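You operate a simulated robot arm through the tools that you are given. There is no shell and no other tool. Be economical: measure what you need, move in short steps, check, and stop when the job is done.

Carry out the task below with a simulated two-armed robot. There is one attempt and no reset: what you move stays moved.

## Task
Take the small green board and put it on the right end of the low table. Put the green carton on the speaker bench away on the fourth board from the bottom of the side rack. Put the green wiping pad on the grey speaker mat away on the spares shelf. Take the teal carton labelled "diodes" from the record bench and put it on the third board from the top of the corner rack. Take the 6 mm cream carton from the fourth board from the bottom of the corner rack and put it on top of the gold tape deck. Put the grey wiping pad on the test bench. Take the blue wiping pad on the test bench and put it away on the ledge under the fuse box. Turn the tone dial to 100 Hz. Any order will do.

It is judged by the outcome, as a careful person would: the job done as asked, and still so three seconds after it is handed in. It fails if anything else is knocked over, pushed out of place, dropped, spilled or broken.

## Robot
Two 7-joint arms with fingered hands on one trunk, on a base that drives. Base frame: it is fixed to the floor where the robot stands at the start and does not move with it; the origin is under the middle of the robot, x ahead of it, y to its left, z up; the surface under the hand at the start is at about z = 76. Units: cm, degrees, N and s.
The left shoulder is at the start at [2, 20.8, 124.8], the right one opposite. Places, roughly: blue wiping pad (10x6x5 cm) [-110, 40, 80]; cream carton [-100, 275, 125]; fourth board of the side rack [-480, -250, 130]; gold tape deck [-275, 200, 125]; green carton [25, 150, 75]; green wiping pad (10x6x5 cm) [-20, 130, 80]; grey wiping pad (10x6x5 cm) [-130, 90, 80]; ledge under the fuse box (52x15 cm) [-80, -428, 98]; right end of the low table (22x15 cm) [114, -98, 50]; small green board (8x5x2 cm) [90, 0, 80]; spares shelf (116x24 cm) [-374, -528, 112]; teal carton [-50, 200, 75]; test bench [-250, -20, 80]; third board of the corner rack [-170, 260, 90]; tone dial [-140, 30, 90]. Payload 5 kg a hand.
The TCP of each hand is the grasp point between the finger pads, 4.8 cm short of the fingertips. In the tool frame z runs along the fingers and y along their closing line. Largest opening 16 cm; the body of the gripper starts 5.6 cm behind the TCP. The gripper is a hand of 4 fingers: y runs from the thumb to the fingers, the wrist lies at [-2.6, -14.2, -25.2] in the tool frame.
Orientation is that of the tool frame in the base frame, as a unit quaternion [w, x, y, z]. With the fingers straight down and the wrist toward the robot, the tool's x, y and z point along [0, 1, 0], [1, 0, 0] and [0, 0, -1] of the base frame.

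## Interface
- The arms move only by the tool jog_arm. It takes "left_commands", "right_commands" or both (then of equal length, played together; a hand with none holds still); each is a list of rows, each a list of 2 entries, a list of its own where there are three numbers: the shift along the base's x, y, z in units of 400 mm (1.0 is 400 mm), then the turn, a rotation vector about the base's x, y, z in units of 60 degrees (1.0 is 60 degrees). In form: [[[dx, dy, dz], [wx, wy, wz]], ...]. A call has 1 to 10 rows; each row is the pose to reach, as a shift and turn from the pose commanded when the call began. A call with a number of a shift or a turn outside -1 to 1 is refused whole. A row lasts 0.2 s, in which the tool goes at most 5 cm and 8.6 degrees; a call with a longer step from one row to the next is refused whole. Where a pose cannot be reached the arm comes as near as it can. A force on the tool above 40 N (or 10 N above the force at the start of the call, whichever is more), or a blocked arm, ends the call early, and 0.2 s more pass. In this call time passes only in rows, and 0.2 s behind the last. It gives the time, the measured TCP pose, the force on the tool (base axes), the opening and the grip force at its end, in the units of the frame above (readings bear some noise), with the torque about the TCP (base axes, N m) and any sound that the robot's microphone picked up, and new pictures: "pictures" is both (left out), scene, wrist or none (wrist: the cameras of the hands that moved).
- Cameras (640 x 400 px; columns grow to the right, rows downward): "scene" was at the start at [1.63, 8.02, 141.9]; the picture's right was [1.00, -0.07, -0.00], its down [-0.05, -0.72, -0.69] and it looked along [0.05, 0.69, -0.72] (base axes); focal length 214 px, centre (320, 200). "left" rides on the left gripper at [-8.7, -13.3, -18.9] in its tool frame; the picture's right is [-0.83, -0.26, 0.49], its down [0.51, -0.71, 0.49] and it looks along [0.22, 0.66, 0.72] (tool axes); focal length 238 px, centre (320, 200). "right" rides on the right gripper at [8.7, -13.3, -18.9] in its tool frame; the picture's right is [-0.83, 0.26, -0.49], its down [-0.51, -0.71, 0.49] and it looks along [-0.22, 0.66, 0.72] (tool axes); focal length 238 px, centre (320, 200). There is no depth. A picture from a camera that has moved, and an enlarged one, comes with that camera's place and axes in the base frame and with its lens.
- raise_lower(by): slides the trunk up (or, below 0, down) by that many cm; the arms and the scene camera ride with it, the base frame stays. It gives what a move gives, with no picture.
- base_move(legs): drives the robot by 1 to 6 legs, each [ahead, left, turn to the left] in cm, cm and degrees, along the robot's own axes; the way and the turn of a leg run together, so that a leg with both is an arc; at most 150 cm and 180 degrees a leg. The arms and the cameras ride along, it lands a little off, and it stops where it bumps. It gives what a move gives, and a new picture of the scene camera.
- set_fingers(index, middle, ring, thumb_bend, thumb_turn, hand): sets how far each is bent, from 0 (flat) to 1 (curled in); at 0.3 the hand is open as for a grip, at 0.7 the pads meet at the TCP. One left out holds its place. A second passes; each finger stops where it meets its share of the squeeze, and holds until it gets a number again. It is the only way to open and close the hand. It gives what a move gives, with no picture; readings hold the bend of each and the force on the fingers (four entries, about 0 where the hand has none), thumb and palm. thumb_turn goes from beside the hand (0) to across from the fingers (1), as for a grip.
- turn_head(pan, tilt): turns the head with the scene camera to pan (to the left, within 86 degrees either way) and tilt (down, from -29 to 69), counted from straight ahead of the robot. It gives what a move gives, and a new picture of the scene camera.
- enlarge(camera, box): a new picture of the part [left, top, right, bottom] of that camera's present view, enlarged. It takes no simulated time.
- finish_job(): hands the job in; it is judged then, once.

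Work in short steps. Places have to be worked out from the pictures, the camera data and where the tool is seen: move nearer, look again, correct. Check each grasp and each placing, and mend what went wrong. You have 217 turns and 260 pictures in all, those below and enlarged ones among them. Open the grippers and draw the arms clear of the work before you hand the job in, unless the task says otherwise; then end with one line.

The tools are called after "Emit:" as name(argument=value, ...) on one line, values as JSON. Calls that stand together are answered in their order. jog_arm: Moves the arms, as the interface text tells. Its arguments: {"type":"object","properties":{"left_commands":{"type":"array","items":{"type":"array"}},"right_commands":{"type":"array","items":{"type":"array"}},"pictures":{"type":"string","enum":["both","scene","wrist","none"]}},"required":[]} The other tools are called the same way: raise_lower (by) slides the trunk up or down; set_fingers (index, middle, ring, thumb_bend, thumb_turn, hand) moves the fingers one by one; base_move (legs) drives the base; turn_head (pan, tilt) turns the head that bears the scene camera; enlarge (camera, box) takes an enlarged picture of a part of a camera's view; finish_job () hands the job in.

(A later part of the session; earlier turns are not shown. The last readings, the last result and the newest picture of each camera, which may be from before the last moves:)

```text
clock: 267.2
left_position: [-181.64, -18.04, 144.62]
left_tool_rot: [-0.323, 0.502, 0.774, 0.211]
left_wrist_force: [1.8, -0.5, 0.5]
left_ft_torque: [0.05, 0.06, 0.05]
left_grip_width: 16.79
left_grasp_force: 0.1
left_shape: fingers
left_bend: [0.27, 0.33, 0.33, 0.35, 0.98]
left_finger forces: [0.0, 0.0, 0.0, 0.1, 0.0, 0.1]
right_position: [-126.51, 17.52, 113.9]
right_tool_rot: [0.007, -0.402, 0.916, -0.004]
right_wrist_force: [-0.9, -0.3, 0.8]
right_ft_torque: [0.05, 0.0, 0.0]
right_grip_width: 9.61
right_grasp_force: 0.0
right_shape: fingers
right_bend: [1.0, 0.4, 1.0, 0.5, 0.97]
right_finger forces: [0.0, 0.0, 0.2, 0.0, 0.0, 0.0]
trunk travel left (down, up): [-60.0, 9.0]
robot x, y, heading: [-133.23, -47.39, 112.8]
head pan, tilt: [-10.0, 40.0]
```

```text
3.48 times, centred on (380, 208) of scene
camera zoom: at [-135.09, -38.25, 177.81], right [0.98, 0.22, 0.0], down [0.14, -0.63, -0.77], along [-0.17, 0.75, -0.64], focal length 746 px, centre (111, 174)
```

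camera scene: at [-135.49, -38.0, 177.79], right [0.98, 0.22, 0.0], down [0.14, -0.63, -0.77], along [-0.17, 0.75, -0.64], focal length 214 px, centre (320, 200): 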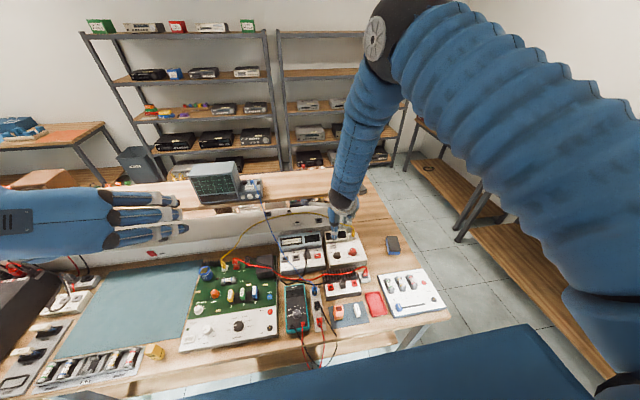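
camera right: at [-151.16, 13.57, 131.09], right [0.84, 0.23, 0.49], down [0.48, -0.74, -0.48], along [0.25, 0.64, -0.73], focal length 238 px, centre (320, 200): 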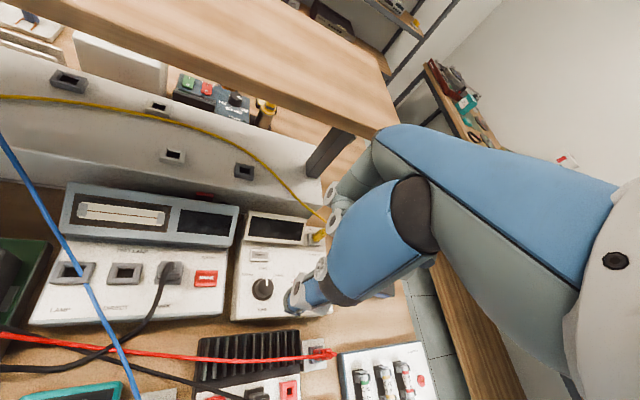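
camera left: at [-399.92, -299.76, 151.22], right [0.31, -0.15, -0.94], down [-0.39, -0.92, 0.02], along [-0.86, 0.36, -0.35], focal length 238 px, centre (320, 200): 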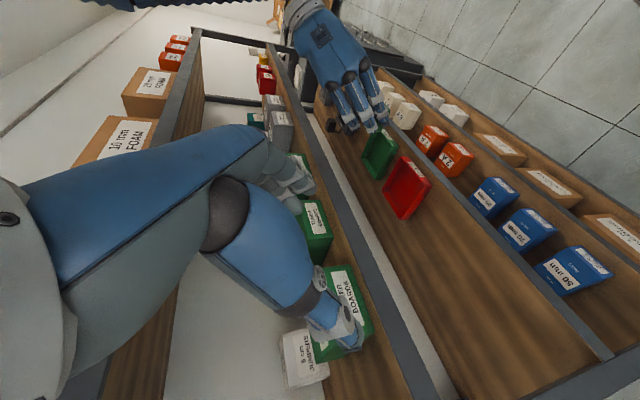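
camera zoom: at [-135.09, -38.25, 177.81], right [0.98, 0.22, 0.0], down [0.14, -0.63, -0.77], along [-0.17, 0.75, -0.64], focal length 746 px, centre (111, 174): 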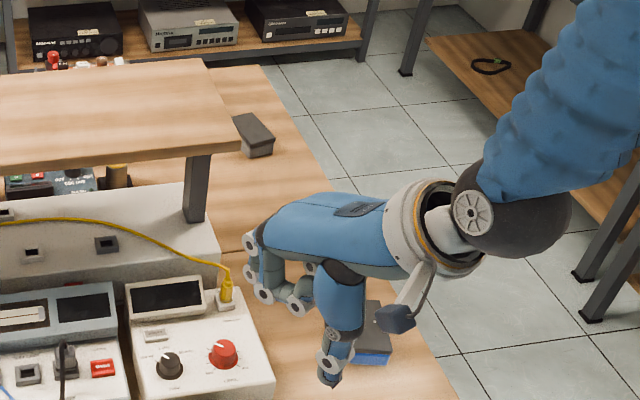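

Display dark again, dial at 100 Hz. The grey pad is visible on the bench behind the seam. I drive round into the aisle and face the bench end.

Emit:
set_fingers(hand="right", index=0.33, middle=0.33, ring=0.33, thumb_bend=0.33)

Emit:
base_move(legs=[[-32, 0, 0], [0, -117, 0], [145, 0, 0], [0, 0, 90]])

Emit:
turn_head(pan=0, tilt=45)

```text
clock: 268.2
left_position: [-181.73, -17.91, 144.56]
left_tool_rot: [-0.323, 0.503, 0.773, 0.211]
left_wrist_force: [0.3, -0.5, 0.6]
left_ft_torque: [0.04, -0.01, 0.0]
left_grip_width: 16.78
left_grasp_force: 0.1
left_shape: fingers
left_bend: [0.27, 0.33, 0.33, 0.35, 0.98]
left_finger forces: [0.0, 0.1, 0.0, 0.0, 0.0, 0.1]
right_position: [-126.65, 17.65, 113.77]
right_tool_rot: [0.007, -0.403, 0.915, -0.005]
right_wrist_force: [0.2, 0.0, 0.5]
right_ft_torque: [0.0, -0.02, -0.04]
right_grip_width: 15.82
right_grasp_force: 0.1
right_shape: fingers
right_bend: [0.33, 0.33, 0.33, 0.33, 0.97]
right_finger forces: [0.1, 0.1, 0.0, 0.0, 0.0, 0.1]
trunk travel left (down, up): [-60.0, 9.0]
robot x, y, heading: [-132.69, -47.12, 112.7]
head pan, tilt: [-10.0, 40.0]
```

```text
clock: 286.5
left_position: [-98.13, 54.08, 144.57]
left_tool_rot: [-0.377, -0.192, 0.903, -0.079]
left_wrist_force: [0.0, -0.7, -0.2]
left_ft_torque: [0.04, 0.01, 0.0]
left_grip_width: 16.76
left_grasp_force: 0.1
left_shape: fingers
left_bend: [0.27, 0.33, 0.33, 0.35, 0.98]
left_finger forces: [0.0, 0.0, 0.1, 0.0, 0.0, 0.0]
right_position: [-133.86, 109.22, 113.77]
right_tool_rot: [-0.008, 0.933, -0.361, -0.002]
right_wrist_force: [-0.2, 0.5, -0.3]
right_ft_torque: [0.01, -0.02, 0.0]
right_grip_width: 15.84
right_grasp_force: 0.1
right_shape: fingers
right_bend: [0.33, 0.33, 0.33, 0.33, 0.97]
right_finger forces: [0.0, 0.1, 0.0, 0.0, 0.1, 0.1]
trunk travel left (down, up): [-60.0, 9.0]
robot x, y, heading: [-68.74, 102.77, -157.1]
head pan, tilt: [-10.0, 40.0]
camera scene: at [-78.18, 100.5, 177.8], right [-0.22, 0.98, 0.0], down [0.63, 0.14, -0.77], along [-0.75, -0.17, -0.64], focal length 214 px, centre (320, 200)
```

scene: 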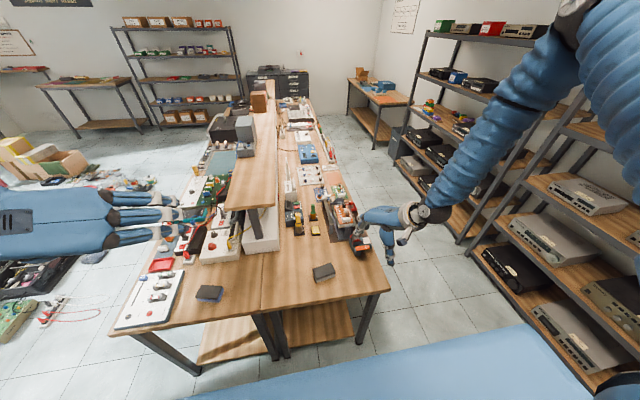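

```text
clock: 287.3
left_position: [-98.08, 53.92, 144.69]
left_tool_rot: [-0.377, -0.192, 0.903, -0.078]
left_wrist_force: [-1.5, -0.7, -0.5]
left_ft_torque: [-0.01, 0.0, -0.05]
left_grip_width: 16.79
left_grasp_force: 0.0
left_shape: fingers
left_bend: [0.27, 0.33, 0.33, 0.35, 0.98]
left_finger forces: [0.1, 0.1, 0.0, 0.0, 0.0, 0.1]
right_position: [-133.95, 109.16, 113.78]
right_tool_rot: [-0.008, 0.932, -0.361, -0.002]
right_wrist_force: [-0.6, -0.1, -0.1]
right_ft_torque: [0.02, 0.03, -0.02]
right_grip_width: 15.82
right_grasp_force: 0.0
right_shape: fingers
right_bend: [0.33, 0.33, 0.33, 0.33, 0.97]
right_finger forces: [0.0, 0.1, 0.1, 0.1, 0.0, 0.1]
trunk travel left (down, up): [-60.0, 9.0]
robot x, y, heading: [-69.07, 102.73, -157.4]
head pan, tilt: [0.0, 45.0]
camera scene: at [-77.38, 99.22, 177.07], right [-0.39, 0.92, 0.0], down [0.65, 0.27, -0.71], along [-0.65, -0.27, -0.71], focal length 214 px, centre (320, 200)
```

scene: 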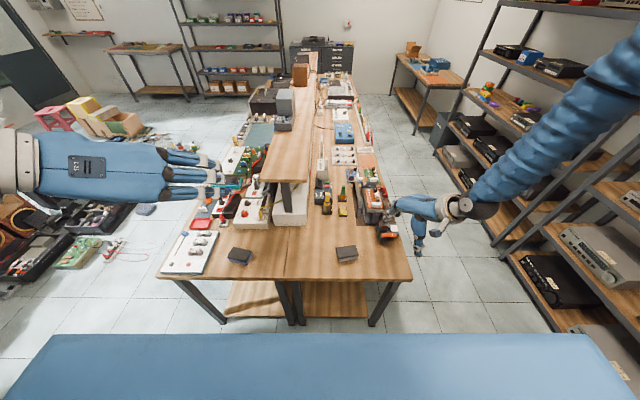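

Both pads are in view: blue on the test bench (left), grey on the other bench (right). Enlarge for orientation.

Emit:
enlarge(camera="scene", box=[200, 220, 400, 290])

```text
3.20 times, centred on (300, 255) of scene
camera zoom: at [-77.38, 99.22, 177.07], right [-0.39, 0.92, 0.0], down [0.65, 0.27, -0.71], along [-0.65, -0.27, -0.71], focal length 686 px, centre (384, 24)
```

zoom: 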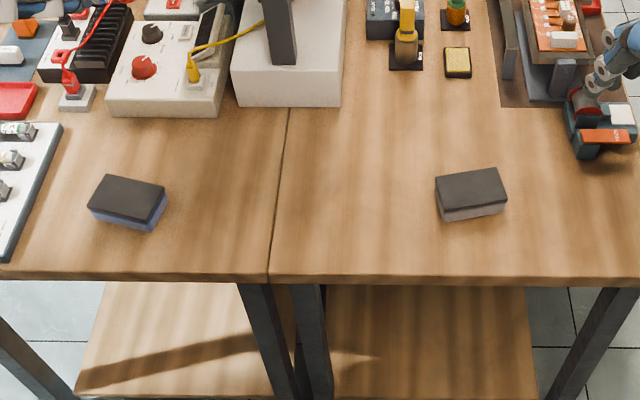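

Grey pad centre ≈(-136.9,89.5), skewed ~10°. I bring the right hand above it (yaw −15°), opening across its 6 cm side.

Emit:
set_fingers(hand="right", index=0.4, middle=0.4, ring=0.4, thumb_bend=0.4)

Emit:
jog_arm(right_commands=[[[-0.01, -0.11, 0], [0, 0, -0.06]], [[-0.03, -0.22, 0], [0, 0, -0.13]], [[-0.05, -0.33, 0], [0, 0, -0.19]], [[-0.06, -0.43, 0], [0, 0, -0.253]], [[-0.0725, -0.4925, -0.08], [0, 0, -0.253]], [[-0.0725, -0.4925, -0.2], [0, 0, -0.253]], [[-0.0725, -0.4925, -0.32], [0, 0, -0.253]], [[-0.0725, -0.4925, -0.44], [0, 0, -0.253]]], pictures="wrist")

Emit:
enlarge(camera="scene", box=[280, 200, 420, 290])

```text
clock: 288.3
left_position: [-98.22, 54.06, 144.6]
left_tool_rot: [-0.377, -0.192, 0.902, -0.08]
left_wrist_force: [-0.9, 0.4, -0.3]
left_ft_torque: [0.0, -0.01, 0.01]
left_grip_width: 16.81
left_grasp_force: 0.1
left_shape: fingers
left_bend: [0.27, 0.33, 0.33, 0.35, 0.98]
left_finger forces: [0.0, 0.0, 0.0, 0.0, 0.0, 0.1]
right_position: [-133.98, 109.1, 113.59]
right_tool_rot: [-0.009, 0.932, -0.362, -0.003]
right_wrist_force: [-0.1, 0.2, 0.0]
right_ft_torque: [0.02, -0.01, 0.02]
right_grip_width: 13.17
right_grasp_force: 0.1
right_shape: fingers
right_bend: [0.4, 0.4, 0.4, 0.4, 0.97]
right_finger forces: [0.1, 0.0, 0.0, 0.0, 0.0, 0.0]
trunk travel left (down, up): [-60.0, 9.0]
robot x, y, heading: [-69.03, 102.78, -157.3]
head pan, tilt: [0.0, 45.0]
```

```text
clock: 290.1
left_position: [-98.35, 54.05, 144.53]
left_tool_rot: [-0.376, -0.192, 0.903, -0.079]
left_wrist_force: [-1.1, 0.1, 0.3]
left_ft_torque: [-0.01, -0.06, 0.01]
left_grip_width: 16.8
left_grasp_force: 0.2
left_shape: fingers
left_bend: [0.27, 0.33, 0.33, 0.35, 0.98]
left_finger forces: [0.1, 0.1, 0.0, 0.0, 0.0, 0.0]
right_position: [-137.08, 89.31, 96.26]
right_tool_rot: [-0.008, 0.876, -0.481, -0.002]
right_wrist_force: [-2.2, 0.2, 1.6]
right_ft_torque: [0.1, -0.27, 0.06]
right_grip_width: 13.15
right_grasp_force: 0.1
right_shape: fingers
right_bend: [0.4, 0.4, 0.4, 0.4, 0.97]
right_finger forces: [0.1, 0.0, 0.0, 0.1, 0.0, 0.1]
trunk travel left (down, up): [-60.0, 9.0]
robot x, y, heading: [-68.81, 102.63, -157.2]
head pan, tilt: [0.0, 45.0]
camera right: at [-121.32, 88.75, 115.17], right [-0.67, 0.56, 0.49], down [0.33, 0.81, -0.48], along [-0.67, -0.16, -0.73], focal length 238 px, centre (320, 200)
```

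right: 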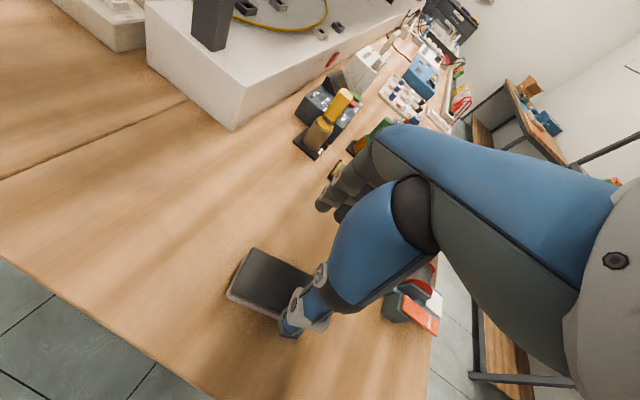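

```text
4.44 times, centred on (350, 245) of scene
camera zoom: at [-77.56, 99.22, 177.06], right [-0.39, 0.92, 0.0], down [0.65, 0.27, -0.71], along [-0.65, -0.27, -0.71], focal length 953 px, centre (187, 0)
```

zoom: 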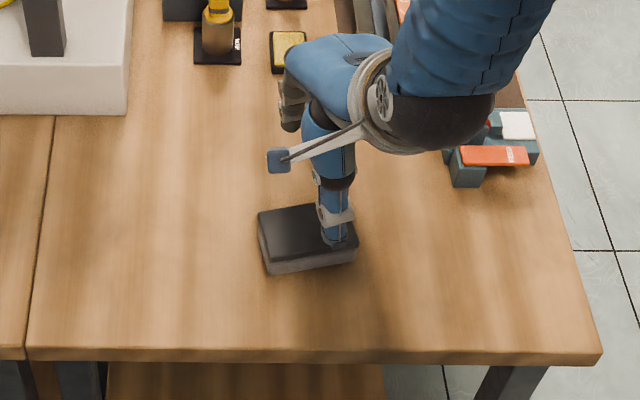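

Two views intersect at pad top z≈85 (bench at 80), so the centre is (-133.8,89.3). I correct and lower.

Emit:
jog_arm(right_commands=[[[0.08, 0.0, 0], [0, 0, 0]], [[0.082, 0, -0.08], [0, 0, 0]], [[0.082, 0, -0.17], [0, 0, 0]], [[0.082, 0, -0.22], [0, 0, 0]], [[0.082, 0, -0.25], [0, 0, 0]]], pictures="wrist")

Emit:
enlarge(camera="scene", box=[280, 200, 420, 290])

```text
clock: 291.3
left_position: [-98.06, 54.02, 144.69]
left_tool_rot: [-0.377, -0.192, 0.903, -0.079]
left_wrist_force: [-1.9, 0.3, -0.1]
left_ft_torque: [0.0, -0.01, 0.04]
left_grip_width: 16.81
left_grasp_force: 0.0
left_shape: fingers
left_bend: [0.27, 0.33, 0.33, 0.35, 0.98]
left_finger forces: [0.0, 0.0, 0.0, 0.0, 0.0, 0.0]
right_position: [-134.51, 88.96, 86.99]
right_tool_rot: [0.002, 0.877, -0.481, -0.008]
right_wrist_force: [4.2, 0.3, 25.8]
right_ft_torque: [-0.46, 1.01, 0.02]
right_grip_width: 13.22
right_grasp_force: 12.7
right_shape: fingers
right_bend: [0.4, 0.4, 0.4, 0.39, 0.97]
right_finger forces: [1.1, 22.5, 0.1, 0.0, 1.8, 0.1]
trunk travel left (down, up): [-60.0, 9.0]
robot x, y, heading: [-68.97, 103.01, -157.2]
head pan, tilt: [0.0, 45.0]
stopped in row 5 (right hand): the force on the tool passed its limit at 52 N (the readings are from after the stop); the commanded pose is now the measured one
camera right: at [-118.35, 88.63, 105.74], right [-0.66, 0.56, 0.5], down [0.32, 0.81, -0.49], along [-0.68, -0.16, -0.71], focal length 238 px, centre (320, 200)
```

right: 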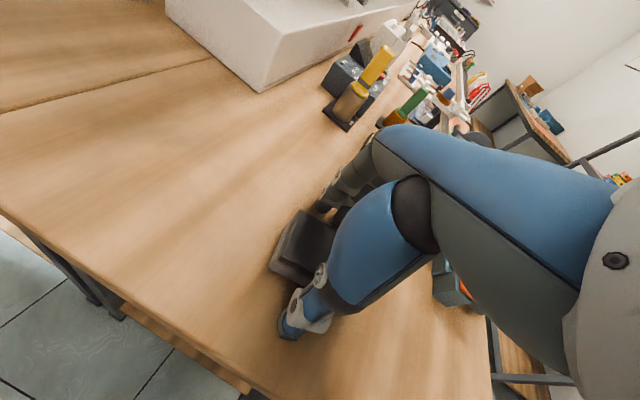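

```text
4.44 times, centred on (350, 245) of scene
camera zoom: at [-77.25, 99.32, 177.1], right [-0.39, 0.92, 0.0], down [0.65, 0.27, -0.71], along [-0.65, -0.27, -0.71], focal length 953 px, centre (187, 0)
```

zoom: 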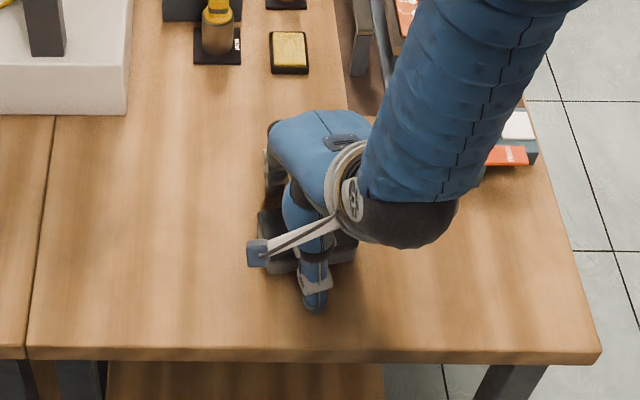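

Fingertips reached the bench. Raise 0.4 cm and close on the pad.

Emit:
jog_arm(right_commands=[[[0, 0, 0.012], [0, 0, 0]]], pictures="none")

Emit:
set_fingers(hand="right", index=0.68, middle=0.68, ring=0.68, thumb_bend=0.68)

Emit:
jog_arm(right_commands=[[[0, 0, 0.05], [0, 0, 0]], [[0, 0, 0.15], [0, 0, 0]], [[0, 0, 0.25], [0, 0, 0]]], pictures="wrist")

```text
clock: 291.7
left_position: [-98.03, 54.14, 144.71]
left_tool_rot: [-0.377, -0.192, 0.902, -0.08]
left_wrist_force: [0.7, 1.0, 1.0]
left_ft_torque: [-0.05, 0.06, 0.02]
left_grip_width: 16.77
left_grasp_force: 0.0
left_shape: fingers
left_bend: [0.27, 0.33, 0.33, 0.35, 0.98]
left_finger forces: [0.0, 0.1, 0.0, 0.1, 0.1, 0.2]
right_position: [-134.07, 89.07, 87.22]
right_tool_rot: [-0.002, 0.877, -0.481, -0.006]
right_wrist_force: [3.3, 1.1, 15.5]
right_ft_torque: [-0.3, 0.8, -0.03]
right_grip_width: 13.21
right_grasp_force: 7.6
right_shape: fingers
right_bend: [0.4, 0.41, 0.4, 0.4, 0.97]
right_finger forces: [0.0, 14.8, 0.0, 0.1, 0.0, 0.0]
trunk travel left (down, up): [-60.0, 9.0]
robot x, y, heading: [-68.58, 102.95, -157.3]
head pan, tilt: [0.0, 45.0]
```

```text
clock: 292.7
left_position: [-97.9, 53.94, 144.6]
left_tool_rot: [-0.377, -0.193, 0.903, -0.079]
left_wrist_force: [-0.4, 0.6, 0.3]
left_ft_torque: [0.0, 0.0, -0.02]
left_grip_width: 16.76
left_grasp_force: 0.0
left_shape: fingers
left_bend: [0.27, 0.33, 0.33, 0.35, 0.98]
left_finger forces: [0.0, 0.0, 0.0, 0.1, 0.0, 0.0]
right_position: [-134.33, 88.91, 87.4]
right_tool_rot: [0.001, 0.876, -0.482, -0.008]
right_wrist_force: [-8.7, -9.1, 32.1]
right_ft_torque: [-1.13, 1.99, 0.29]
right_grip_width: 6.55
right_grasp_force: 36.2
right_shape: fingers
right_bend: [0.57, 0.47, 0.63, 0.59, 0.95]
right_finger forces: [14.0, 29.2, 8.0, 0.1, 20.3, 0.0]
trunk travel left (down, up): [-60.0, 9.0]
robot x, y, heading: [-68.74, 103.0, -157.1]
head pan, tilt: [0.0, 45.0]
```

```text
clock: 293.5
left_position: [-98.06, 54.06, 144.63]
left_tool_rot: [-0.377, -0.192, 0.902, -0.08]
left_wrist_force: [0.1, -0.2, -0.3]
left_ft_torque: [-0.03, 0.03, 0.0]
left_grip_width: 16.77
left_grasp_force: 0.0
left_shape: fingers
left_bend: [0.27, 0.33, 0.33, 0.35, 0.98]
left_finger forces: [0.1, 0.1, 0.1, 0.1, 0.0, 0.0]
right_position: [-134.08, 89.14, 97.03]
right_tool_rot: [-0.003, 0.876, -0.482, -0.004]
right_wrist_force: [2.7, 0.0, -0.8]
right_ft_torque: [-0.08, 0.21, 0.0]
right_grip_width: 6.53
right_grasp_force: 21.1
right_shape: fingers
right_bend: [0.57, 0.53, 0.63, 0.59, 0.95]
right_finger forces: [12.6, 0.0, 8.2, 0.0, 20.9, 0.1]
trunk travel left (down, up): [-60.0, 9.0]
robot x, y, heading: [-69.0, 102.81, -157.0]
head pan, tilt: [0.0, 45.0]
camera right: at [-118.09, 88.77, 115.96], right [-0.66, 0.56, 0.5], down [0.33, 0.81, -0.48], along [-0.67, -0.16, -0.72], focal length 238 px, centre (320, 200)
```

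right: 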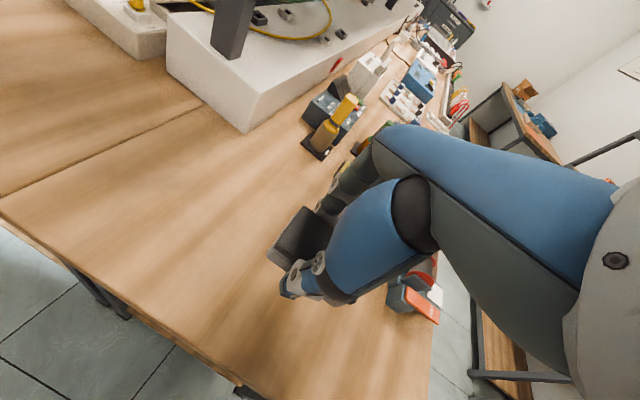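

Grey pad held. I slide the base left 33 cm so it hangs over the free part of the test bench.

Emit:
base_move(legs=[[0, 32, 0]])

Emit:
enlarge(camera="right", box=[0, 0, 640, 400])

```text
clock: 295.6
left_position: [-85.69, 24.3, 144.55]
left_tool_rot: [-0.377, -0.193, 0.903, -0.08]
left_wrist_force: [-0.2, -0.1, 0.0]
left_ft_torque: [-0.03, 0.03, 0.04]
left_grip_width: 16.78
left_grasp_force: 0.0
left_shape: fingers
left_bend: [0.27, 0.33, 0.33, 0.35, 0.98]
left_finger forces: [0.0, 0.0, 0.0, 0.1, 0.0, 0.0]
right_position: [-121.68, 59.38, 97.17]
right_tool_rot: [-0.002, 0.877, -0.481, -0.005]
right_wrist_force: [0.1, -0.2, -0.2]
right_ft_torque: [-0.04, -0.02, -0.01]
right_grip_width: 6.54
right_grasp_force: 20.5
right_shape: fingers
right_bend: [0.57, 0.53, 0.63, 0.59, 0.95]
right_finger forces: [12.7, 0.0, 8.2, 0.1, 21.0, 0.1]
trunk travel left (down, up): [-60.0, 9.0]
robot x, y, heading: [-56.31, 73.07, -156.9]
head pan, tilt: [0.0, 45.0]
camera scene: at [-64.91, 69.61, 177.07], right [-0.39, 0.92, 0.0], down [0.65, 0.28, -0.71], along [-0.65, -0.28, -0.71], focal length 214 px, centre (320, 200)
```

scene: 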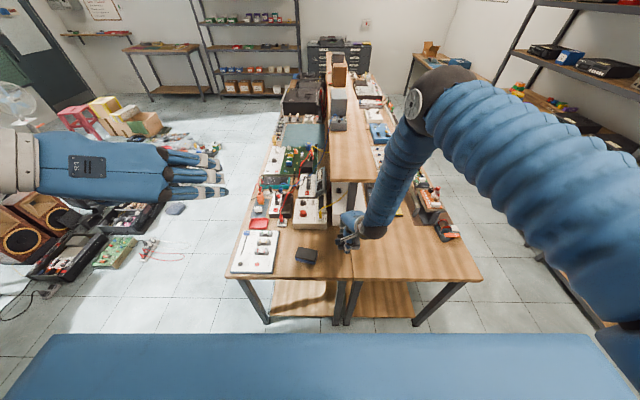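

```text
1.00 times, centred on (320, 200) of right (not enlarged: the box is as wide or as high as the picture)
camera zoom: at [-105.77, 59.02, 115.96], right [-0.66, 0.56, 0.5], down [0.32, 0.81, -0.49], along [-0.68, -0.16, -0.72], focal length 238 px, centre (320, 200)
```

zoom: 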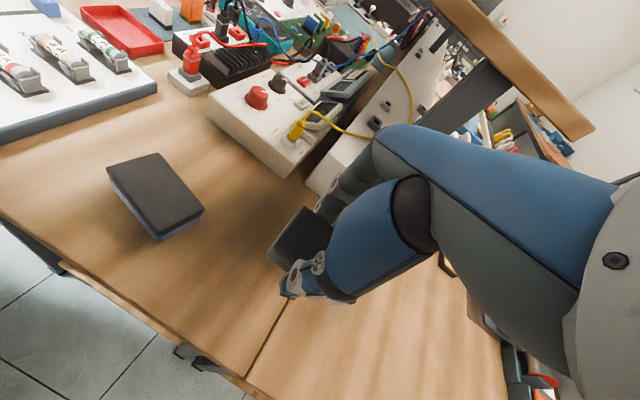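

The seam is near s≈104, so I shift 3.7 cm further left, square the pad, and lower to contact.

Emit:
jog_arm(right_commands=[[[0.035, -0.085, 0], [0, 0, -0.1]], [[0.035, -0.085, -0.08], [0, 0, -0.17]], [[0.035, -0.085, -0.18], [0, 0, -0.17]], [[0.035, -0.085, -0.22], [0, 0, -0.17]], [[0.035, -0.085, -0.235], [0, 0, -0.17]], [[0.035, -0.085, -0.245], [0, 0, -0.17]], [[0.035, -0.085, -0.255], [0, 0, -0.17]]], pictures="none")

Emit:
enlarge(camera="scene", box=[240, 200, 400, 290])

```text
clock: 297.2
left_position: [-85.27, 24.56, 144.69]
left_tool_rot: [-0.378, -0.193, 0.902, -0.08]
left_wrist_force: [-0.1, 0.7, 0.4]
left_ft_torque: [0.02, 0.0, -0.01]
left_grip_width: 16.78
left_grasp_force: 0.0
left_shape: fingers
left_bend: [0.27, 0.33, 0.33, 0.35, 0.98]
left_finger forces: [0.0, 0.0, 0.1, 0.1, 0.0, 0.0]
right_position: [-120.52, 55.92, 87.36]
right_tool_rot: [0.002, 0.83, -0.557, -0.008]
right_wrist_force: [4.2, 4.0, 41.0]
right_ft_torque: [-0.53, 0.32, 0.05]
right_grip_width: 6.53
right_grasp_force: 35.8
right_shape: fingers
right_bend: [0.57, 0.53, 0.63, 0.59, 0.95]
right_finger forces: [30.0, 10.2, 7.4, 0.1, 23.4, 0.1]
trunk travel left (down, up): [-60.0, 9.0]
robot x, y, heading: [-56.7, 73.26, -157.3]
head pan, tilt: [0.0, 45.0]
```

```text
4.00 times, centred on (320, 245) of scene
camera zoom: at [-64.5, 69.69, 177.14], right [-0.39, 0.92, 0.0], down [0.65, 0.27, -0.71], along [-0.65, -0.28, -0.71], focal length 858 px, centre (320, 20)
```

zoom: 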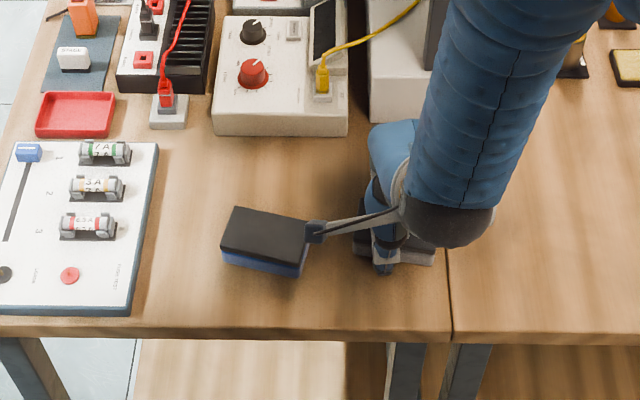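

The grey pad is on the test bench, left of the seam. Release and lift.

Emit:
set_fingers(hand="right", index=0.42, middle=0.45, ring=0.42, thumb_bend=0.42)

Emit:
jog_arm(right_commands=[[[0, 0, 0.08], [0, 0, 0]], [[0, 0, 0.2], [0, 0, 0]], [[0, 0, 0.32], [0, 0, 0]], [[0, 0, 0.44], [0, 0, 0]], [[0.05, 0, 0.56], [0, 0, 0]], [[0.12, 0.05, 0.65], [0, 0, 0]], [[0.22, 0.09, 0.7], [0, 0, 0]], [[0.32, 0.14, 0.7], [0, 0, 0]]], pictures="scene")

```text
clock: 297.6
left_position: [-85.57, 24.33, 144.53]
left_tool_rot: [-0.377, -0.193, 0.902, -0.079]
left_wrist_force: [-0.7, -0.2, -0.4]
left_ft_torque: [0.05, -0.05, 0.0]
left_grip_width: 16.79
left_grasp_force: 0.0
left_shape: fingers
left_bend: [0.27, 0.33, 0.33, 0.35, 0.98]
left_finger forces: [0.0, 0.0, 0.0, 0.0, 0.0, 0.0]
right_position: [-120.75, 55.62, 87.28]
right_tool_rot: [0.001, 0.831, -0.557, -0.007]
right_wrist_force: [4.0, 2.0, 16.8]
right_ft_torque: [0.03, 0.72, -0.09]
right_grip_width: 12.29
right_grasp_force: 8.4
right_shape: fingers
right_bend: [0.42, 0.47, 0.42, 0.42, 0.97]
right_finger forces: [0.0, 17.2, 0.1, 0.1, 0.0, 0.1]
trunk travel left (down, up): [-60.0, 9.0]
robot x, y, heading: [-56.56, 72.93, -157.0]
head pan, tilt: [0.0, 45.0]
stopped (right hand): the force on the tool passed its limit at 56 N (the readings are from after the stop); the commanded pose is now the measured one
```

```text
refused: row 5 steps farther than a row can; nothing moved
```

Emit:
jog_arm(right_commands=[[[0, 0, 0.08], [0, 0, 0]], [[0, 0, 0.2], [0, 0, 0]], [[0, 0, 0.32], [0, 0, 0]], [[0, 0, 0.44], [0, 0, 0]], [[0.03, 0, 0.55], [0, 0, 0]], [[0.1, 0.04, 0.63], [0, 0, 0]], [[0.2, 0.08, 0.68], [0, 0, 0]], [[0.3, 0.13, 0.7], [0, 0, 0]]], pictures="scene")

```text
clock: 299.4
left_position: [-85.43, 24.45, 144.7]
left_tool_rot: [-0.377, -0.192, 0.903, -0.08]
left_wrist_force: [-0.3, 0.1, -0.4]
left_ft_torque: [0.01, 0.02, 0.02]
left_grip_width: 16.79
left_grasp_force: 0.0
left_shape: fingers
left_bend: [0.27, 0.33, 0.33, 0.35, 0.98]
left_finger forces: [0.0, 0.0, 0.1, 0.0, 0.0, 0.0]
right_position: [-108.48, 61.0, 115.32]
right_tool_rot: [0.002, 0.83, -0.557, -0.007]
right_wrist_force: [0.7, -0.9, 0.9]
right_ft_torque: [0.0, 0.04, -0.03]
right_grip_width: 12.28
right_grasp_force: 0.0
right_shape: fingers
right_bend: [0.42, 0.45, 0.42, 0.42, 0.97]
right_finger forces: [0.1, 0.0, 0.1, 0.1, 0.0, 0.0]
trunk travel left (down, up): [-60.0, 9.0]
robot x, y, heading: [-56.3, 73.11, -157.1]
head pan, tilt: [0.0, 45.0]
camera scene: at [-64.7, 69.6, 177.08], right [-0.39, 0.92, 0.0], down [0.65, 0.28, -0.71], along [-0.65, -0.28, -0.71], focal length 214 px, centre (320, 200)
```

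scene: 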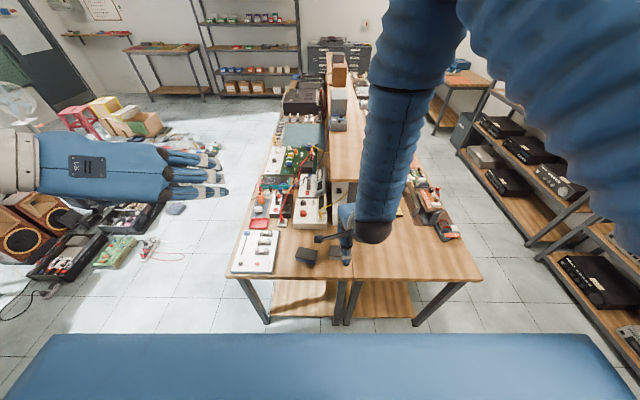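

Grey pad done. Next the teal carton: turn to face the record bench and drive alongside it.

Emit:
base_move(legs=[[0, 0, 90], [0, 0, 89], [-8, 108, 0]])

Emit:
turn_head(pan=15, tilt=45)

```text
clock: 312.5
left_position: [-70.75, 219.11, 144.57]
left_tool_rot: [-0.072, 0.906, 0.175, 0.379]
left_wrist_force: [0.3, -0.4, -0.5]
left_ft_torque: [-0.01, -0.01, -0.01]
left_grip_width: 16.81
left_grasp_force: 0.0
left_shape: fingers
left_bend: [0.27, 0.33, 0.33, 0.35, 0.98]
left_finger forces: [0.0, 0.1, 0.1, 0.0, 0.0, 0.0]
right_position: [-49.12, 181.62, 115.15]
right_tool_rot: [0.007, 0.573, 0.82, 0.001]
right_wrist_force: [0.8, 0.5, 0.3]
right_ft_torque: [-0.03, 0.05, -0.02]
right_grip_width: 12.32
right_grasp_force: 0.0
right_shape: fingers
right_bend: [0.42, 0.45, 0.42, 0.42, 0.97]
right_finger forces: [0.0, 0.0, 0.0, 0.0, 0.0, 0.0]
trunk travel left (down, up): [-60.0, 9.0]
robot x, y, heading: [-101.74, 171.57, 20.5]
head pan, tilt: [0.0, 45.0]
camera scene: at [-93.17, 174.72, 177.07], right [0.35, -0.94, 0.0], down [-0.66, -0.25, -0.71], along [0.66, 0.25, -0.71], focal length 214 px, centre (320, 200)
```

scene: 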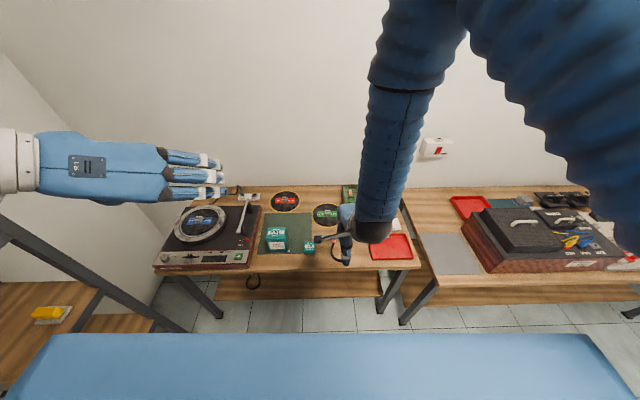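

```text
clock: 313.3
left_position: [-70.75, 219.14, 144.61]
left_tool_rot: [-0.072, 0.906, 0.174, 0.379]
left_wrist_force: [-0.4, -0.9, -0.3]
left_ft_torque: [-0.01, 0.02, 0.0]
left_grip_width: 16.79
left_grasp_force: 0.3
left_shape: fingers
left_bend: [0.27, 0.33, 0.33, 0.35, 0.98]
left_finger forces: [0.0, 0.0, 0.0, 0.1, 0.1, 0.1]
right_position: [-49.14, 181.61, 115.28]
right_tool_rot: [0.007, 0.574, 0.819, 0.001]
right_wrist_force: [0.4, -0.3, 0.2]
right_ft_torque: [-0.01, -0.02, -0.02]
right_grip_width: 12.31
right_grasp_force: 0.1
right_shape: fingers
right_bend: [0.42, 0.45, 0.42, 0.42, 0.97]
right_finger forces: [0.2, 0.0, 0.0, 0.0, 0.0, 0.0]
trunk travel left (down, up): [-60.0, 9.0]
robot x, y, heading: [-101.6, 171.48, 20.7]
head pan, tilt: [15.0, 45.0]
camera scene: at [-94.19, 176.65, 177.07], right [0.58, -0.81, 0.0], down [-0.58, -0.41, -0.71], along [0.57, 0.41, -0.71], focal length 214 px, centre (320, 200)
```

scene: 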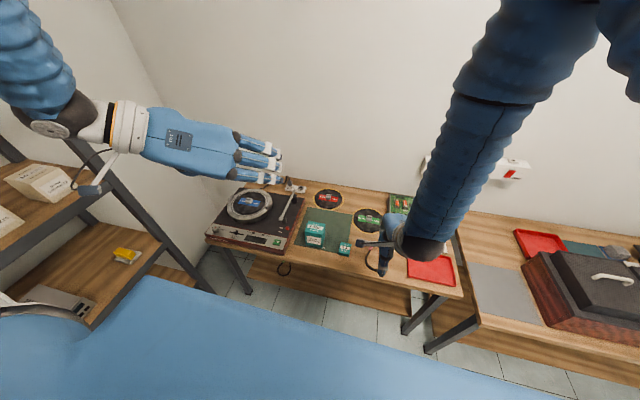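

I enlarge the teal cartons.

Emit:
enlarge(camera="scene", box=[290, 205, 390, 280])

```text
5.33 times, centred on (340, 242) of scene
camera zoom: at [-94.19, 176.65, 177.07], right [0.58, -0.81, 0.0], down [-0.58, -0.41, -0.71], along [0.57, 0.41, -0.71], focal length 1144 px, centre (213, -27)
```

zoom: 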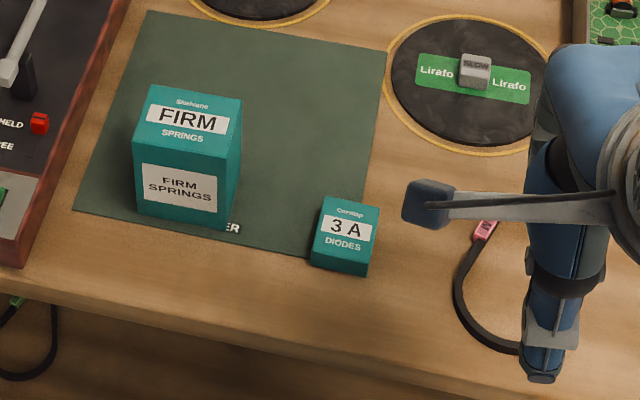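

The "DIODES 3 A" carton is ~5.6×5.5×4.4 cm, centred (-37.2,201.7), with ~9 cm free on both sides. I shift the base right, lower the trunk and bring the left hand down toward it.

Emit:
base_move(legs=[[0, -12, 1]])

Emit:
raise_lower(by=-15)

Emit:
set_fingers(hand="left", index=0.43, middle=0.43, ring=0.43, thumb_bend=0.43)

```text
clock: 314.5
left_position: [-67.21, 208.48, 144.61]
left_tool_rot: [-0.075, 0.904, 0.183, 0.378]
left_wrist_force: [1.8, 1.2, 0.1]
left_ft_torque: [0.02, 0.01, 0.0]
left_grip_width: 16.78
left_grasp_force: 0.0
left_shape: fingers
left_bend: [0.27, 0.33, 0.33, 0.35, 0.98]
left_finger forces: [0.1, 0.0, 0.1, 0.0, 0.1, 0.1]
right_position: [-44.96, 171.33, 115.25]
right_tool_rot: [0.006, 0.566, 0.824, 0.002]
right_wrist_force: [0.4, 0.4, -0.3]
right_ft_torque: [-0.02, -0.03, -0.01]
right_grip_width: 12.3
right_grasp_force: 0.1
right_shape: fingers
right_bend: [0.42, 0.45, 0.42, 0.42, 0.97]
right_finger forces: [0.0, 0.0, 0.0, 0.0, 0.0, 0.0]
trunk travel left (down, up): [-60.0, 9.0]
robot x, y, heading: [-97.5, 160.33, 21.4]
head pan, tilt: [15.0, 45.0]
camera scene: at [-89.97, 165.63, 177.07], right [0.6, -0.8, 0.0], down [-0.57, -0.42, -0.71], along [0.57, 0.42, -0.71], focal length 214 px, centre (320, 200)
```

scene: 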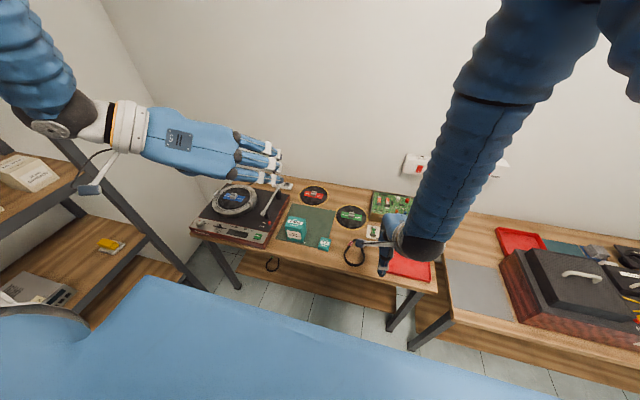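

```text
clock: 316.3
left_position: [-67.19, 208.49, 129.59]
left_tool_rot: [-0.075, 0.905, 0.182, 0.377]
left_wrist_force: [0.1, 0.2, 0.7]
left_ft_torque: [0.04, -0.01, -0.02]
left_grip_width: 16.78
left_grasp_force: 0.0
left_shape: fingers
left_bend: [0.27, 0.33, 0.33, 0.35, 0.98]
left_finger forces: [0.1, 0.0, 0.0, 0.0, 0.0, 0.1]
right_position: [-45.02, 171.35, 100.3]
right_tool_rot: [0.007, 0.567, 0.824, 0.001]
right_wrist_force: [0.7, -0.1, 0.1]
right_ft_torque: [-0.01, -0.03, -0.01]
right_grip_width: 12.33
right_grasp_force: 0.0
right_shape: fingers
right_bend: [0.42, 0.45, 0.42, 0.42, 0.97]
right_finger forces: [0.0, 0.1, 0.0, 0.0, 0.1, 0.0]
trunk travel left (down, up): [-45.0, 24.0]
robot x, y, heading: [-97.36, 160.29, 21.9]
head pan, tilt: [15.0, 45.0]
```

```text
clock: 317.3
left_position: [-67.25, 208.57, 129.51]
left_tool_rot: [-0.075, 0.905, 0.182, 0.377]
left_wrist_force: [-0.2, 0.0, -0.8]
left_ft_torque: [0.02, -0.02, 0.0]
left_grip_width: 11.96
left_grasp_force: 0.0
left_shape: fingers
left_bend: [0.43, 0.43, 0.43, 0.43, 0.98]
left_finger forces: [0.0, 0.0, 0.0, 0.1, 0.0, 0.0]
right_position: [-45.06, 171.29, 100.12]
right_tool_rot: [0.007, 0.567, 0.824, 0.0]
right_wrist_force: [0.3, -0.2, -0.3]
right_ft_torque: [0.03, 0.0, 0.01]
right_grip_width: 12.29
right_grasp_force: 0.0
right_shape: fingers
right_bend: [0.42, 0.45, 0.42, 0.42, 0.97]
right_finger forces: [0.1, 0.0, 0.0, 0.1, 0.0, 0.0]
trunk travel left (down, up): [-45.0, 24.0]
robot x, y, heading: [-97.44, 160.06, 21.8]
head pan, tilt: [15.0, 45.0]
```

Bring the left hand down to just above the carton and look.

Emit:
jog_arm(left_commands=[[[0.071, -0.019, -0.09], [0, 0, 0]], [[0.142, -0.0375, -0.18], [0, 0, 0]], [[0.213, -0.056, -0.27], [0, 0, 0]], [[0.284, -0.075, -0.36], [0, 0, 0]], [[0.355, -0.094, -0.45], [0, 0, 0]], [[0.426, -0.1125, -0.54], [0, 0, 0]], [[0.497, -0.131, -0.63], [0, 0, 0]], [[0.568, -0.15, -0.72], [0, 0, 0]], [[0.639, -0.169, -0.81], [0, 0, 0]], [[0.71, -0.1875, -0.9], [0, 0, 0]]], pictures="both")

```text
clock: 319.5
left_position: [-38.77, 201.11, 93.5]
left_tool_rot: [-0.076, 0.905, 0.183, 0.377]
left_wrist_force: [1.3, 0.7, 0.3]
left_ft_torque: [-0.06, 0.09, -0.01]
left_grip_width: 11.99
left_grasp_force: 0.0
left_shape: fingers
left_bend: [0.43, 0.43, 0.43, 0.43, 0.98]
left_finger forces: [0.0, 0.1, 0.0, 0.0, 0.1, 0.0]
right_position: [-44.93, 171.42, 100.12]
right_tool_rot: [0.006, 0.566, 0.824, 0.0]
right_wrist_force: [0.9, 0.2, -0.1]
right_ft_torque: [0.0, 0.1, -0.02]
right_grip_width: 12.32
right_grasp_force: 0.1
right_shape: fingers
right_bend: [0.42, 0.45, 0.42, 0.42, 0.97]
right_finger forces: [0.0, 0.1, 0.0, 0.0, 0.1, 0.0]
trunk travel left (down, up): [-45.0, 24.0]
robot x, y, heading: [-97.26, 160.38, 21.6]
head pan, tilt: [15.0, 45.0]
camera scene: at [-89.78, 165.6, 162.06], right [0.6, -0.8, 0.0], down [-0.57, -0.42, -0.71], along [0.57, 0.42, -0.71], focal length 214 px, centre (320, 200)
camera left: at [-61.88, 205.84, 100.83], right [-0.32, 0.14, -0.94], down [0.37, 0.93, 0.01], along [0.87, -0.35, -0.35], focal length 238 px, centre (320, 200)
```

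scene: 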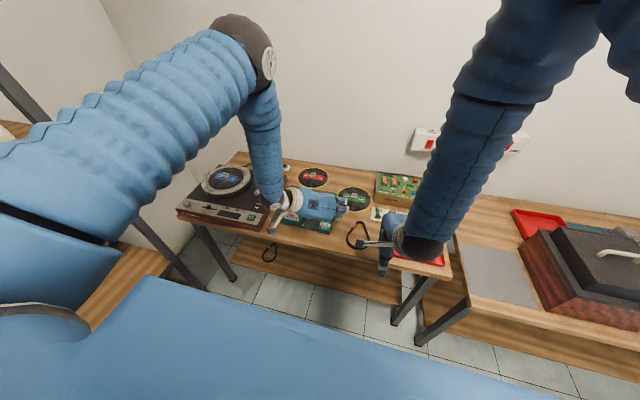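
left: 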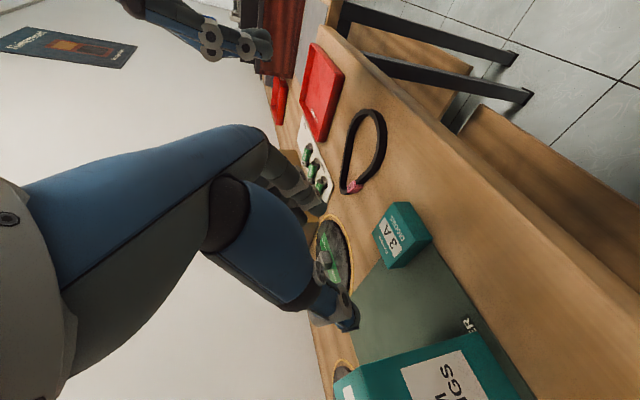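

Two-view intersection puts this bench at z≈81, so the carton is a bit nearer: centre ≈(-39.4,200.9). Correct and lower with care.

Emit:
jog_arm(left_commands=[[[-0.03, -0.01, 0], [0, 0, 0]], [[-0.055, -0.02, -0.03], [0, 0, 0]], [[-0.055, -0.02, -0.09], [0, 0, 0]]], pictures="wrist")

```text
clock: 320.3
left_position: [-41.05, 200.19, 90.03]
left_tool_rot: [-0.074, 0.905, 0.182, 0.378]
left_wrist_force: [0.4, 0.0, 0.9]
left_ft_torque: [-0.07, 0.11, -0.01]
left_grip_width: 11.96
left_grasp_force: 0.1
left_shape: fingers
left_bend: [0.43, 0.43, 0.43, 0.43, 0.98]
left_finger forces: [0.0, 0.0, 0.0, 0.0, 0.0, 0.1]
right_position: [-45.03, 171.36, 100.15]
right_tool_rot: [0.007, 0.566, 0.824, 0.001]
right_wrist_force: [0.0, 0.7, -0.3]
right_ft_torque: [-0.05, 0.01, -0.03]
right_grip_width: 12.33
right_grasp_force: 0.1
right_shape: fingers
right_bend: [0.42, 0.45, 0.42, 0.42, 0.97]
right_finger forces: [0.1, 0.0, 0.1, 0.0, 0.1, 0.1]
trunk travel left (down, up): [-45.0, 24.0]
robot x, y, heading: [-97.21, 160.4, 21.8]
head pan, tilt: [15.0, 45.0]
camera left: at [-64.12, 204.94, 97.2], right [-0.32, 0.14, -0.94], down [0.37, 0.93, 0.01], along [0.87, -0.35, -0.35], focal length 238 px, centre (320, 200)
```

left: 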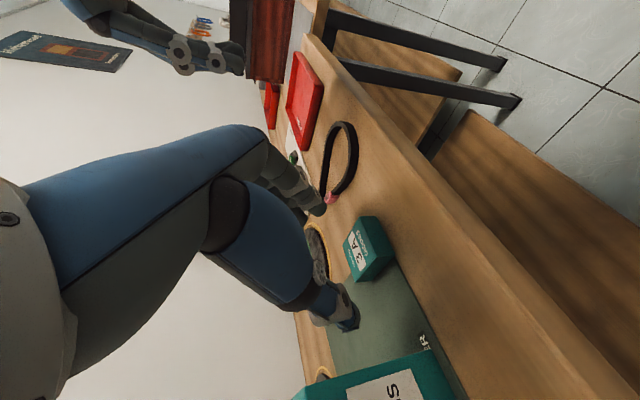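

Aligned. Lower to grasp height with small steps.

Emit:
jog_arm(left_commands=[[[0, 0.01, -0.06], [0, 0, 0]], [[0, 0.01, -0.085], [0, 0, 0]], [[0, 0.01, -0.1], [0, 0, 0]], [[0, 0.01, -0.112], [0, 0, 0]]], pictures="wrist")

```text
clock: 321.3
left_position: [-40.91, 200.64, 85.52]
left_tool_rot: [-0.075, 0.905, 0.183, 0.378]
left_wrist_force: [0.3, -0.3, -0.5]
left_ft_torque: [-0.03, 0.02, -0.02]
left_grip_width: 11.95
left_grasp_force: 0.0
left_shape: fingers
left_bend: [0.43, 0.43, 0.43, 0.43, 0.97]
left_finger forces: [0.1, 0.1, 0.1, 0.0, 0.0, 0.0]
right_position: [-45.06, 171.43, 100.3]
right_tool_rot: [0.006, 0.567, 0.824, 0.0]
right_wrist_force: [-0.2, 0.3, -0.2]
right_ft_torque: [0.01, 0.01, -0.02]
right_grip_width: 12.35
right_grasp_force: 0.0
right_shape: fingers
right_bend: [0.42, 0.45, 0.42, 0.42, 0.97]
right_finger forces: [0.1, 0.0, 0.0, 0.1, 0.0, 0.0]
trunk travel left (down, up): [-45.0, 24.0]
robot x, y, heading: [-97.51, 160.43, 21.5]
head pan, tilt: [15.0, 45.0]
camera left: at [-64.12, 205.33, 92.73], right [-0.32, 0.14, -0.94], down [0.37, 0.93, 0.01], along [0.87, -0.35, -0.35], focal length 238 px, centre (320, 200)
```

left: 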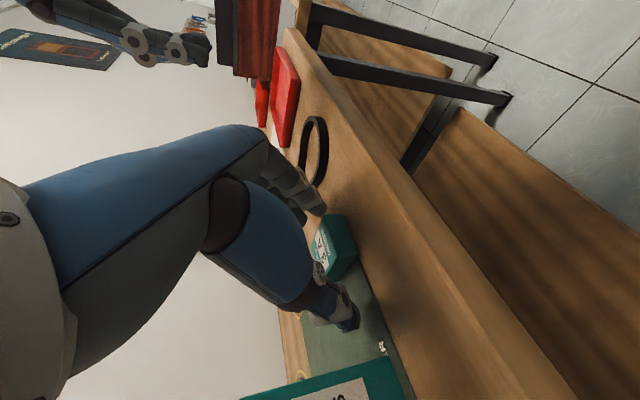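

No contact yet, so this bench is lower (≈78). I move 2.5 cm forward and continue down in small steps.

Emit:
jog_arm(left_commands=[[[0.06, 0.01, -0.02], [0, 0, 0]], [[0.065, 0.01, -0.05], [0, 0, 0]], [[0.065, 0.01, -0.07], [0, 0, 0]], [[0.065, 0.01, -0.085], [0, 0, 0]], [[0.065, 0.01, -0.1], [0, 0, 0]], [[0.065, 0.01, -0.112], [0, 0, 0]]], pictures="wrist")

```text
clock: 322.0
left_position: [-37.81, 201.0, 83.98]
left_tool_rot: [-0.073, 0.901, 0.184, 0.387]
left_wrist_force: [-11.3, -1.2, 37.4]
left_ft_torque: [-1.02, -1.12, -0.29]
left_grip_width: 12.43
left_grasp_force: 19.2
left_shape: fingers
left_bend: [0.41, 0.43, 0.43, 0.42, 0.99]
left_finger forces: [28.3, 0.0, 0.0, 0.0, 10.4, 0.0]
right_position: [-45.21, 171.35, 100.32]
right_tool_rot: [0.008, 0.565, 0.825, 0.001]
right_wrist_force: [1.1, 1.0, -0.7]
right_ft_torque: [-0.04, 0.11, 0.04]
right_grip_width: 12.33
right_grasp_force: 0.1
right_shape: fingers
right_bend: [0.42, 0.45, 0.42, 0.42, 0.97]
right_finger forces: [0.0, 0.1, 0.0, 0.0, 0.0, 0.0]
trunk travel left (down, up): [-45.0, 24.0]
robot x, y, heading: [-97.66, 159.81, 21.6]
head pan, tilt: [15.0, 45.0]
stopped in row 3 (left hand): the force on the tool passed its limit at 47 N (the readings are from after the stop); the commanded pose is now the measured one
camera left: at [-61.09, 205.77, 90.81], right [-0.3, 0.14, -0.94], down [0.37, 0.93, 0.02], along [0.88, -0.35, -0.33], focal length 238 px, centre (320, 200)
```

left: 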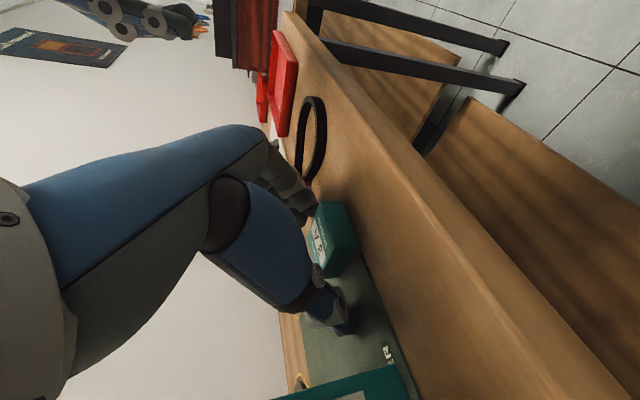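

Fingertips on the bench (z≈79). Raise 0.6 cm and close.

Emit:
jog_arm(left_commands=[[[0, 0, 0.016], [0, 0, 0]]], pictures="none")

Emit:
set_fingers(hand="left", index=0.68, middle=0.68, ring=0.68, thumb_bend=0.68)

Emit:
jog_arm(left_commands=[[[0, 0, 0.06], [0, 0, 0]], [[-0.02, -0.01, 0.16], [0, 0, 0]], [[-0.04, -0.015, 0.27], [0, 0, 0]], [[-0.08, -0.03, 0.38], [0, 0, 0]]], pictures="wrist")

```text
clock: 322.4
left_position: [-37.9, 200.99, 84.3]
left_tool_rot: [-0.075, 0.902, 0.183, 0.383]
left_wrist_force: [5.4, 1.9, 14.5]
left_ft_torque: [-0.58, -1.02, 0.25]
left_grip_width: 12.39
left_grasp_force: 7.6
left_shape: fingers
left_bend: [0.41, 0.43, 0.43, 0.42, 0.98]
left_finger forces: [13.2, 0.0, 0.0, 0.0, 2.2, 0.0]
right_position: [-44.99, 171.33, 100.24]
right_tool_rot: [0.007, 0.566, 0.824, 0.001]
right_wrist_force: [0.1, -0.1, 0.4]
right_ft_torque: [-0.03, 0.02, -0.01]
right_grip_width: 12.31
right_grasp_force: 0.2
right_shape: fingers
right_bend: [0.42, 0.45, 0.42, 0.42, 0.97]
right_finger forces: [0.0, 0.1, 0.1, 0.1, 0.0, 0.0]
trunk travel left (down, up): [-45.0, 24.0]
robot x, y, heading: [-97.58, 160.55, 21.5]
head pan, tilt: [15.0, 45.0]
```

```text
clock: 323.4
left_position: [-38.12, 200.92, 84.52]
left_tool_rot: [-0.072, 0.902, 0.184, 0.384]
left_wrist_force: [3.1, -3.9, 36.0]
left_ft_torque: [-0.86, -1.56, 0.11]
left_grip_width: 7.29
left_grasp_force: 17.8
left_shape: fingers
left_bend: [0.44, 0.68, 0.68, 0.66, 1.0]
left_finger forces: [21.8, 0.1, 0.0, 0.1, 13.2, 0.0]
right_position: [-45.26, 171.27, 100.25]
right_tool_rot: [0.007, 0.566, 0.825, 0.001]
right_wrist_force: [0.1, -1.1, 0.2]
right_ft_torque: [-0.07, 0.01, 0.02]
right_grip_width: 12.33
right_grasp_force: 0.1
right_shape: fingers
right_bend: [0.42, 0.45, 0.42, 0.42, 0.97]
right_finger forces: [0.0, 0.0, 0.0, 0.0, 0.0, 0.1]
trunk travel left (down, up): [-45.0, 24.0]
robot x, y, heading: [-97.67, 160.71, 21.8]
head pan, tilt: [15.0, 45.0]
```

```text
clock: 324.4
left_position: [-41.48, 199.65, 99.42]
left_tool_rot: [-0.074, 0.903, 0.183, 0.381]
left_wrist_force: [-2.5, -0.7, -0.1]
left_ft_torque: [0.14, -0.16, 0.11]
left_grip_width: 6.29
left_grasp_force: 3.9
left_shape: fingers
left_bend: [0.49, 0.68, 0.68, 0.66, 0.97]
left_finger forces: [4.2, 0.1, 0.1, 0.1, 4.0, 0.1]
right_position: [-45.2, 171.28, 100.19]
right_tool_rot: [0.007, 0.566, 0.824, 0.001]
right_wrist_force: [-0.8, -0.1, -0.5]
right_ft_torque: [0.06, -0.09, -0.01]
right_grip_width: 12.3
right_grasp_force: 0.0
right_shape: fingers
right_bend: [0.42, 0.45, 0.42, 0.42, 0.97]
right_finger forces: [0.0, 0.1, 0.0, 0.0, 0.1, 0.1]
trunk travel left (down, up): [-45.0, 24.0]
robot x, y, heading: [-97.52, 160.38, 21.6]
head pan, tilt: [15.0, 45.0]
camera left: at [-64.7, 204.39, 106.48], right [-0.31, 0.14, -0.94], down [0.37, 0.93, 0.01], along [0.87, -0.35, -0.34], focal length 238 px, centre (320, 200)
```

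left: 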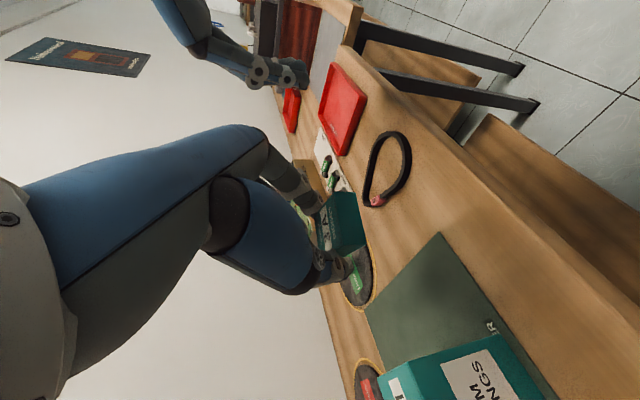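

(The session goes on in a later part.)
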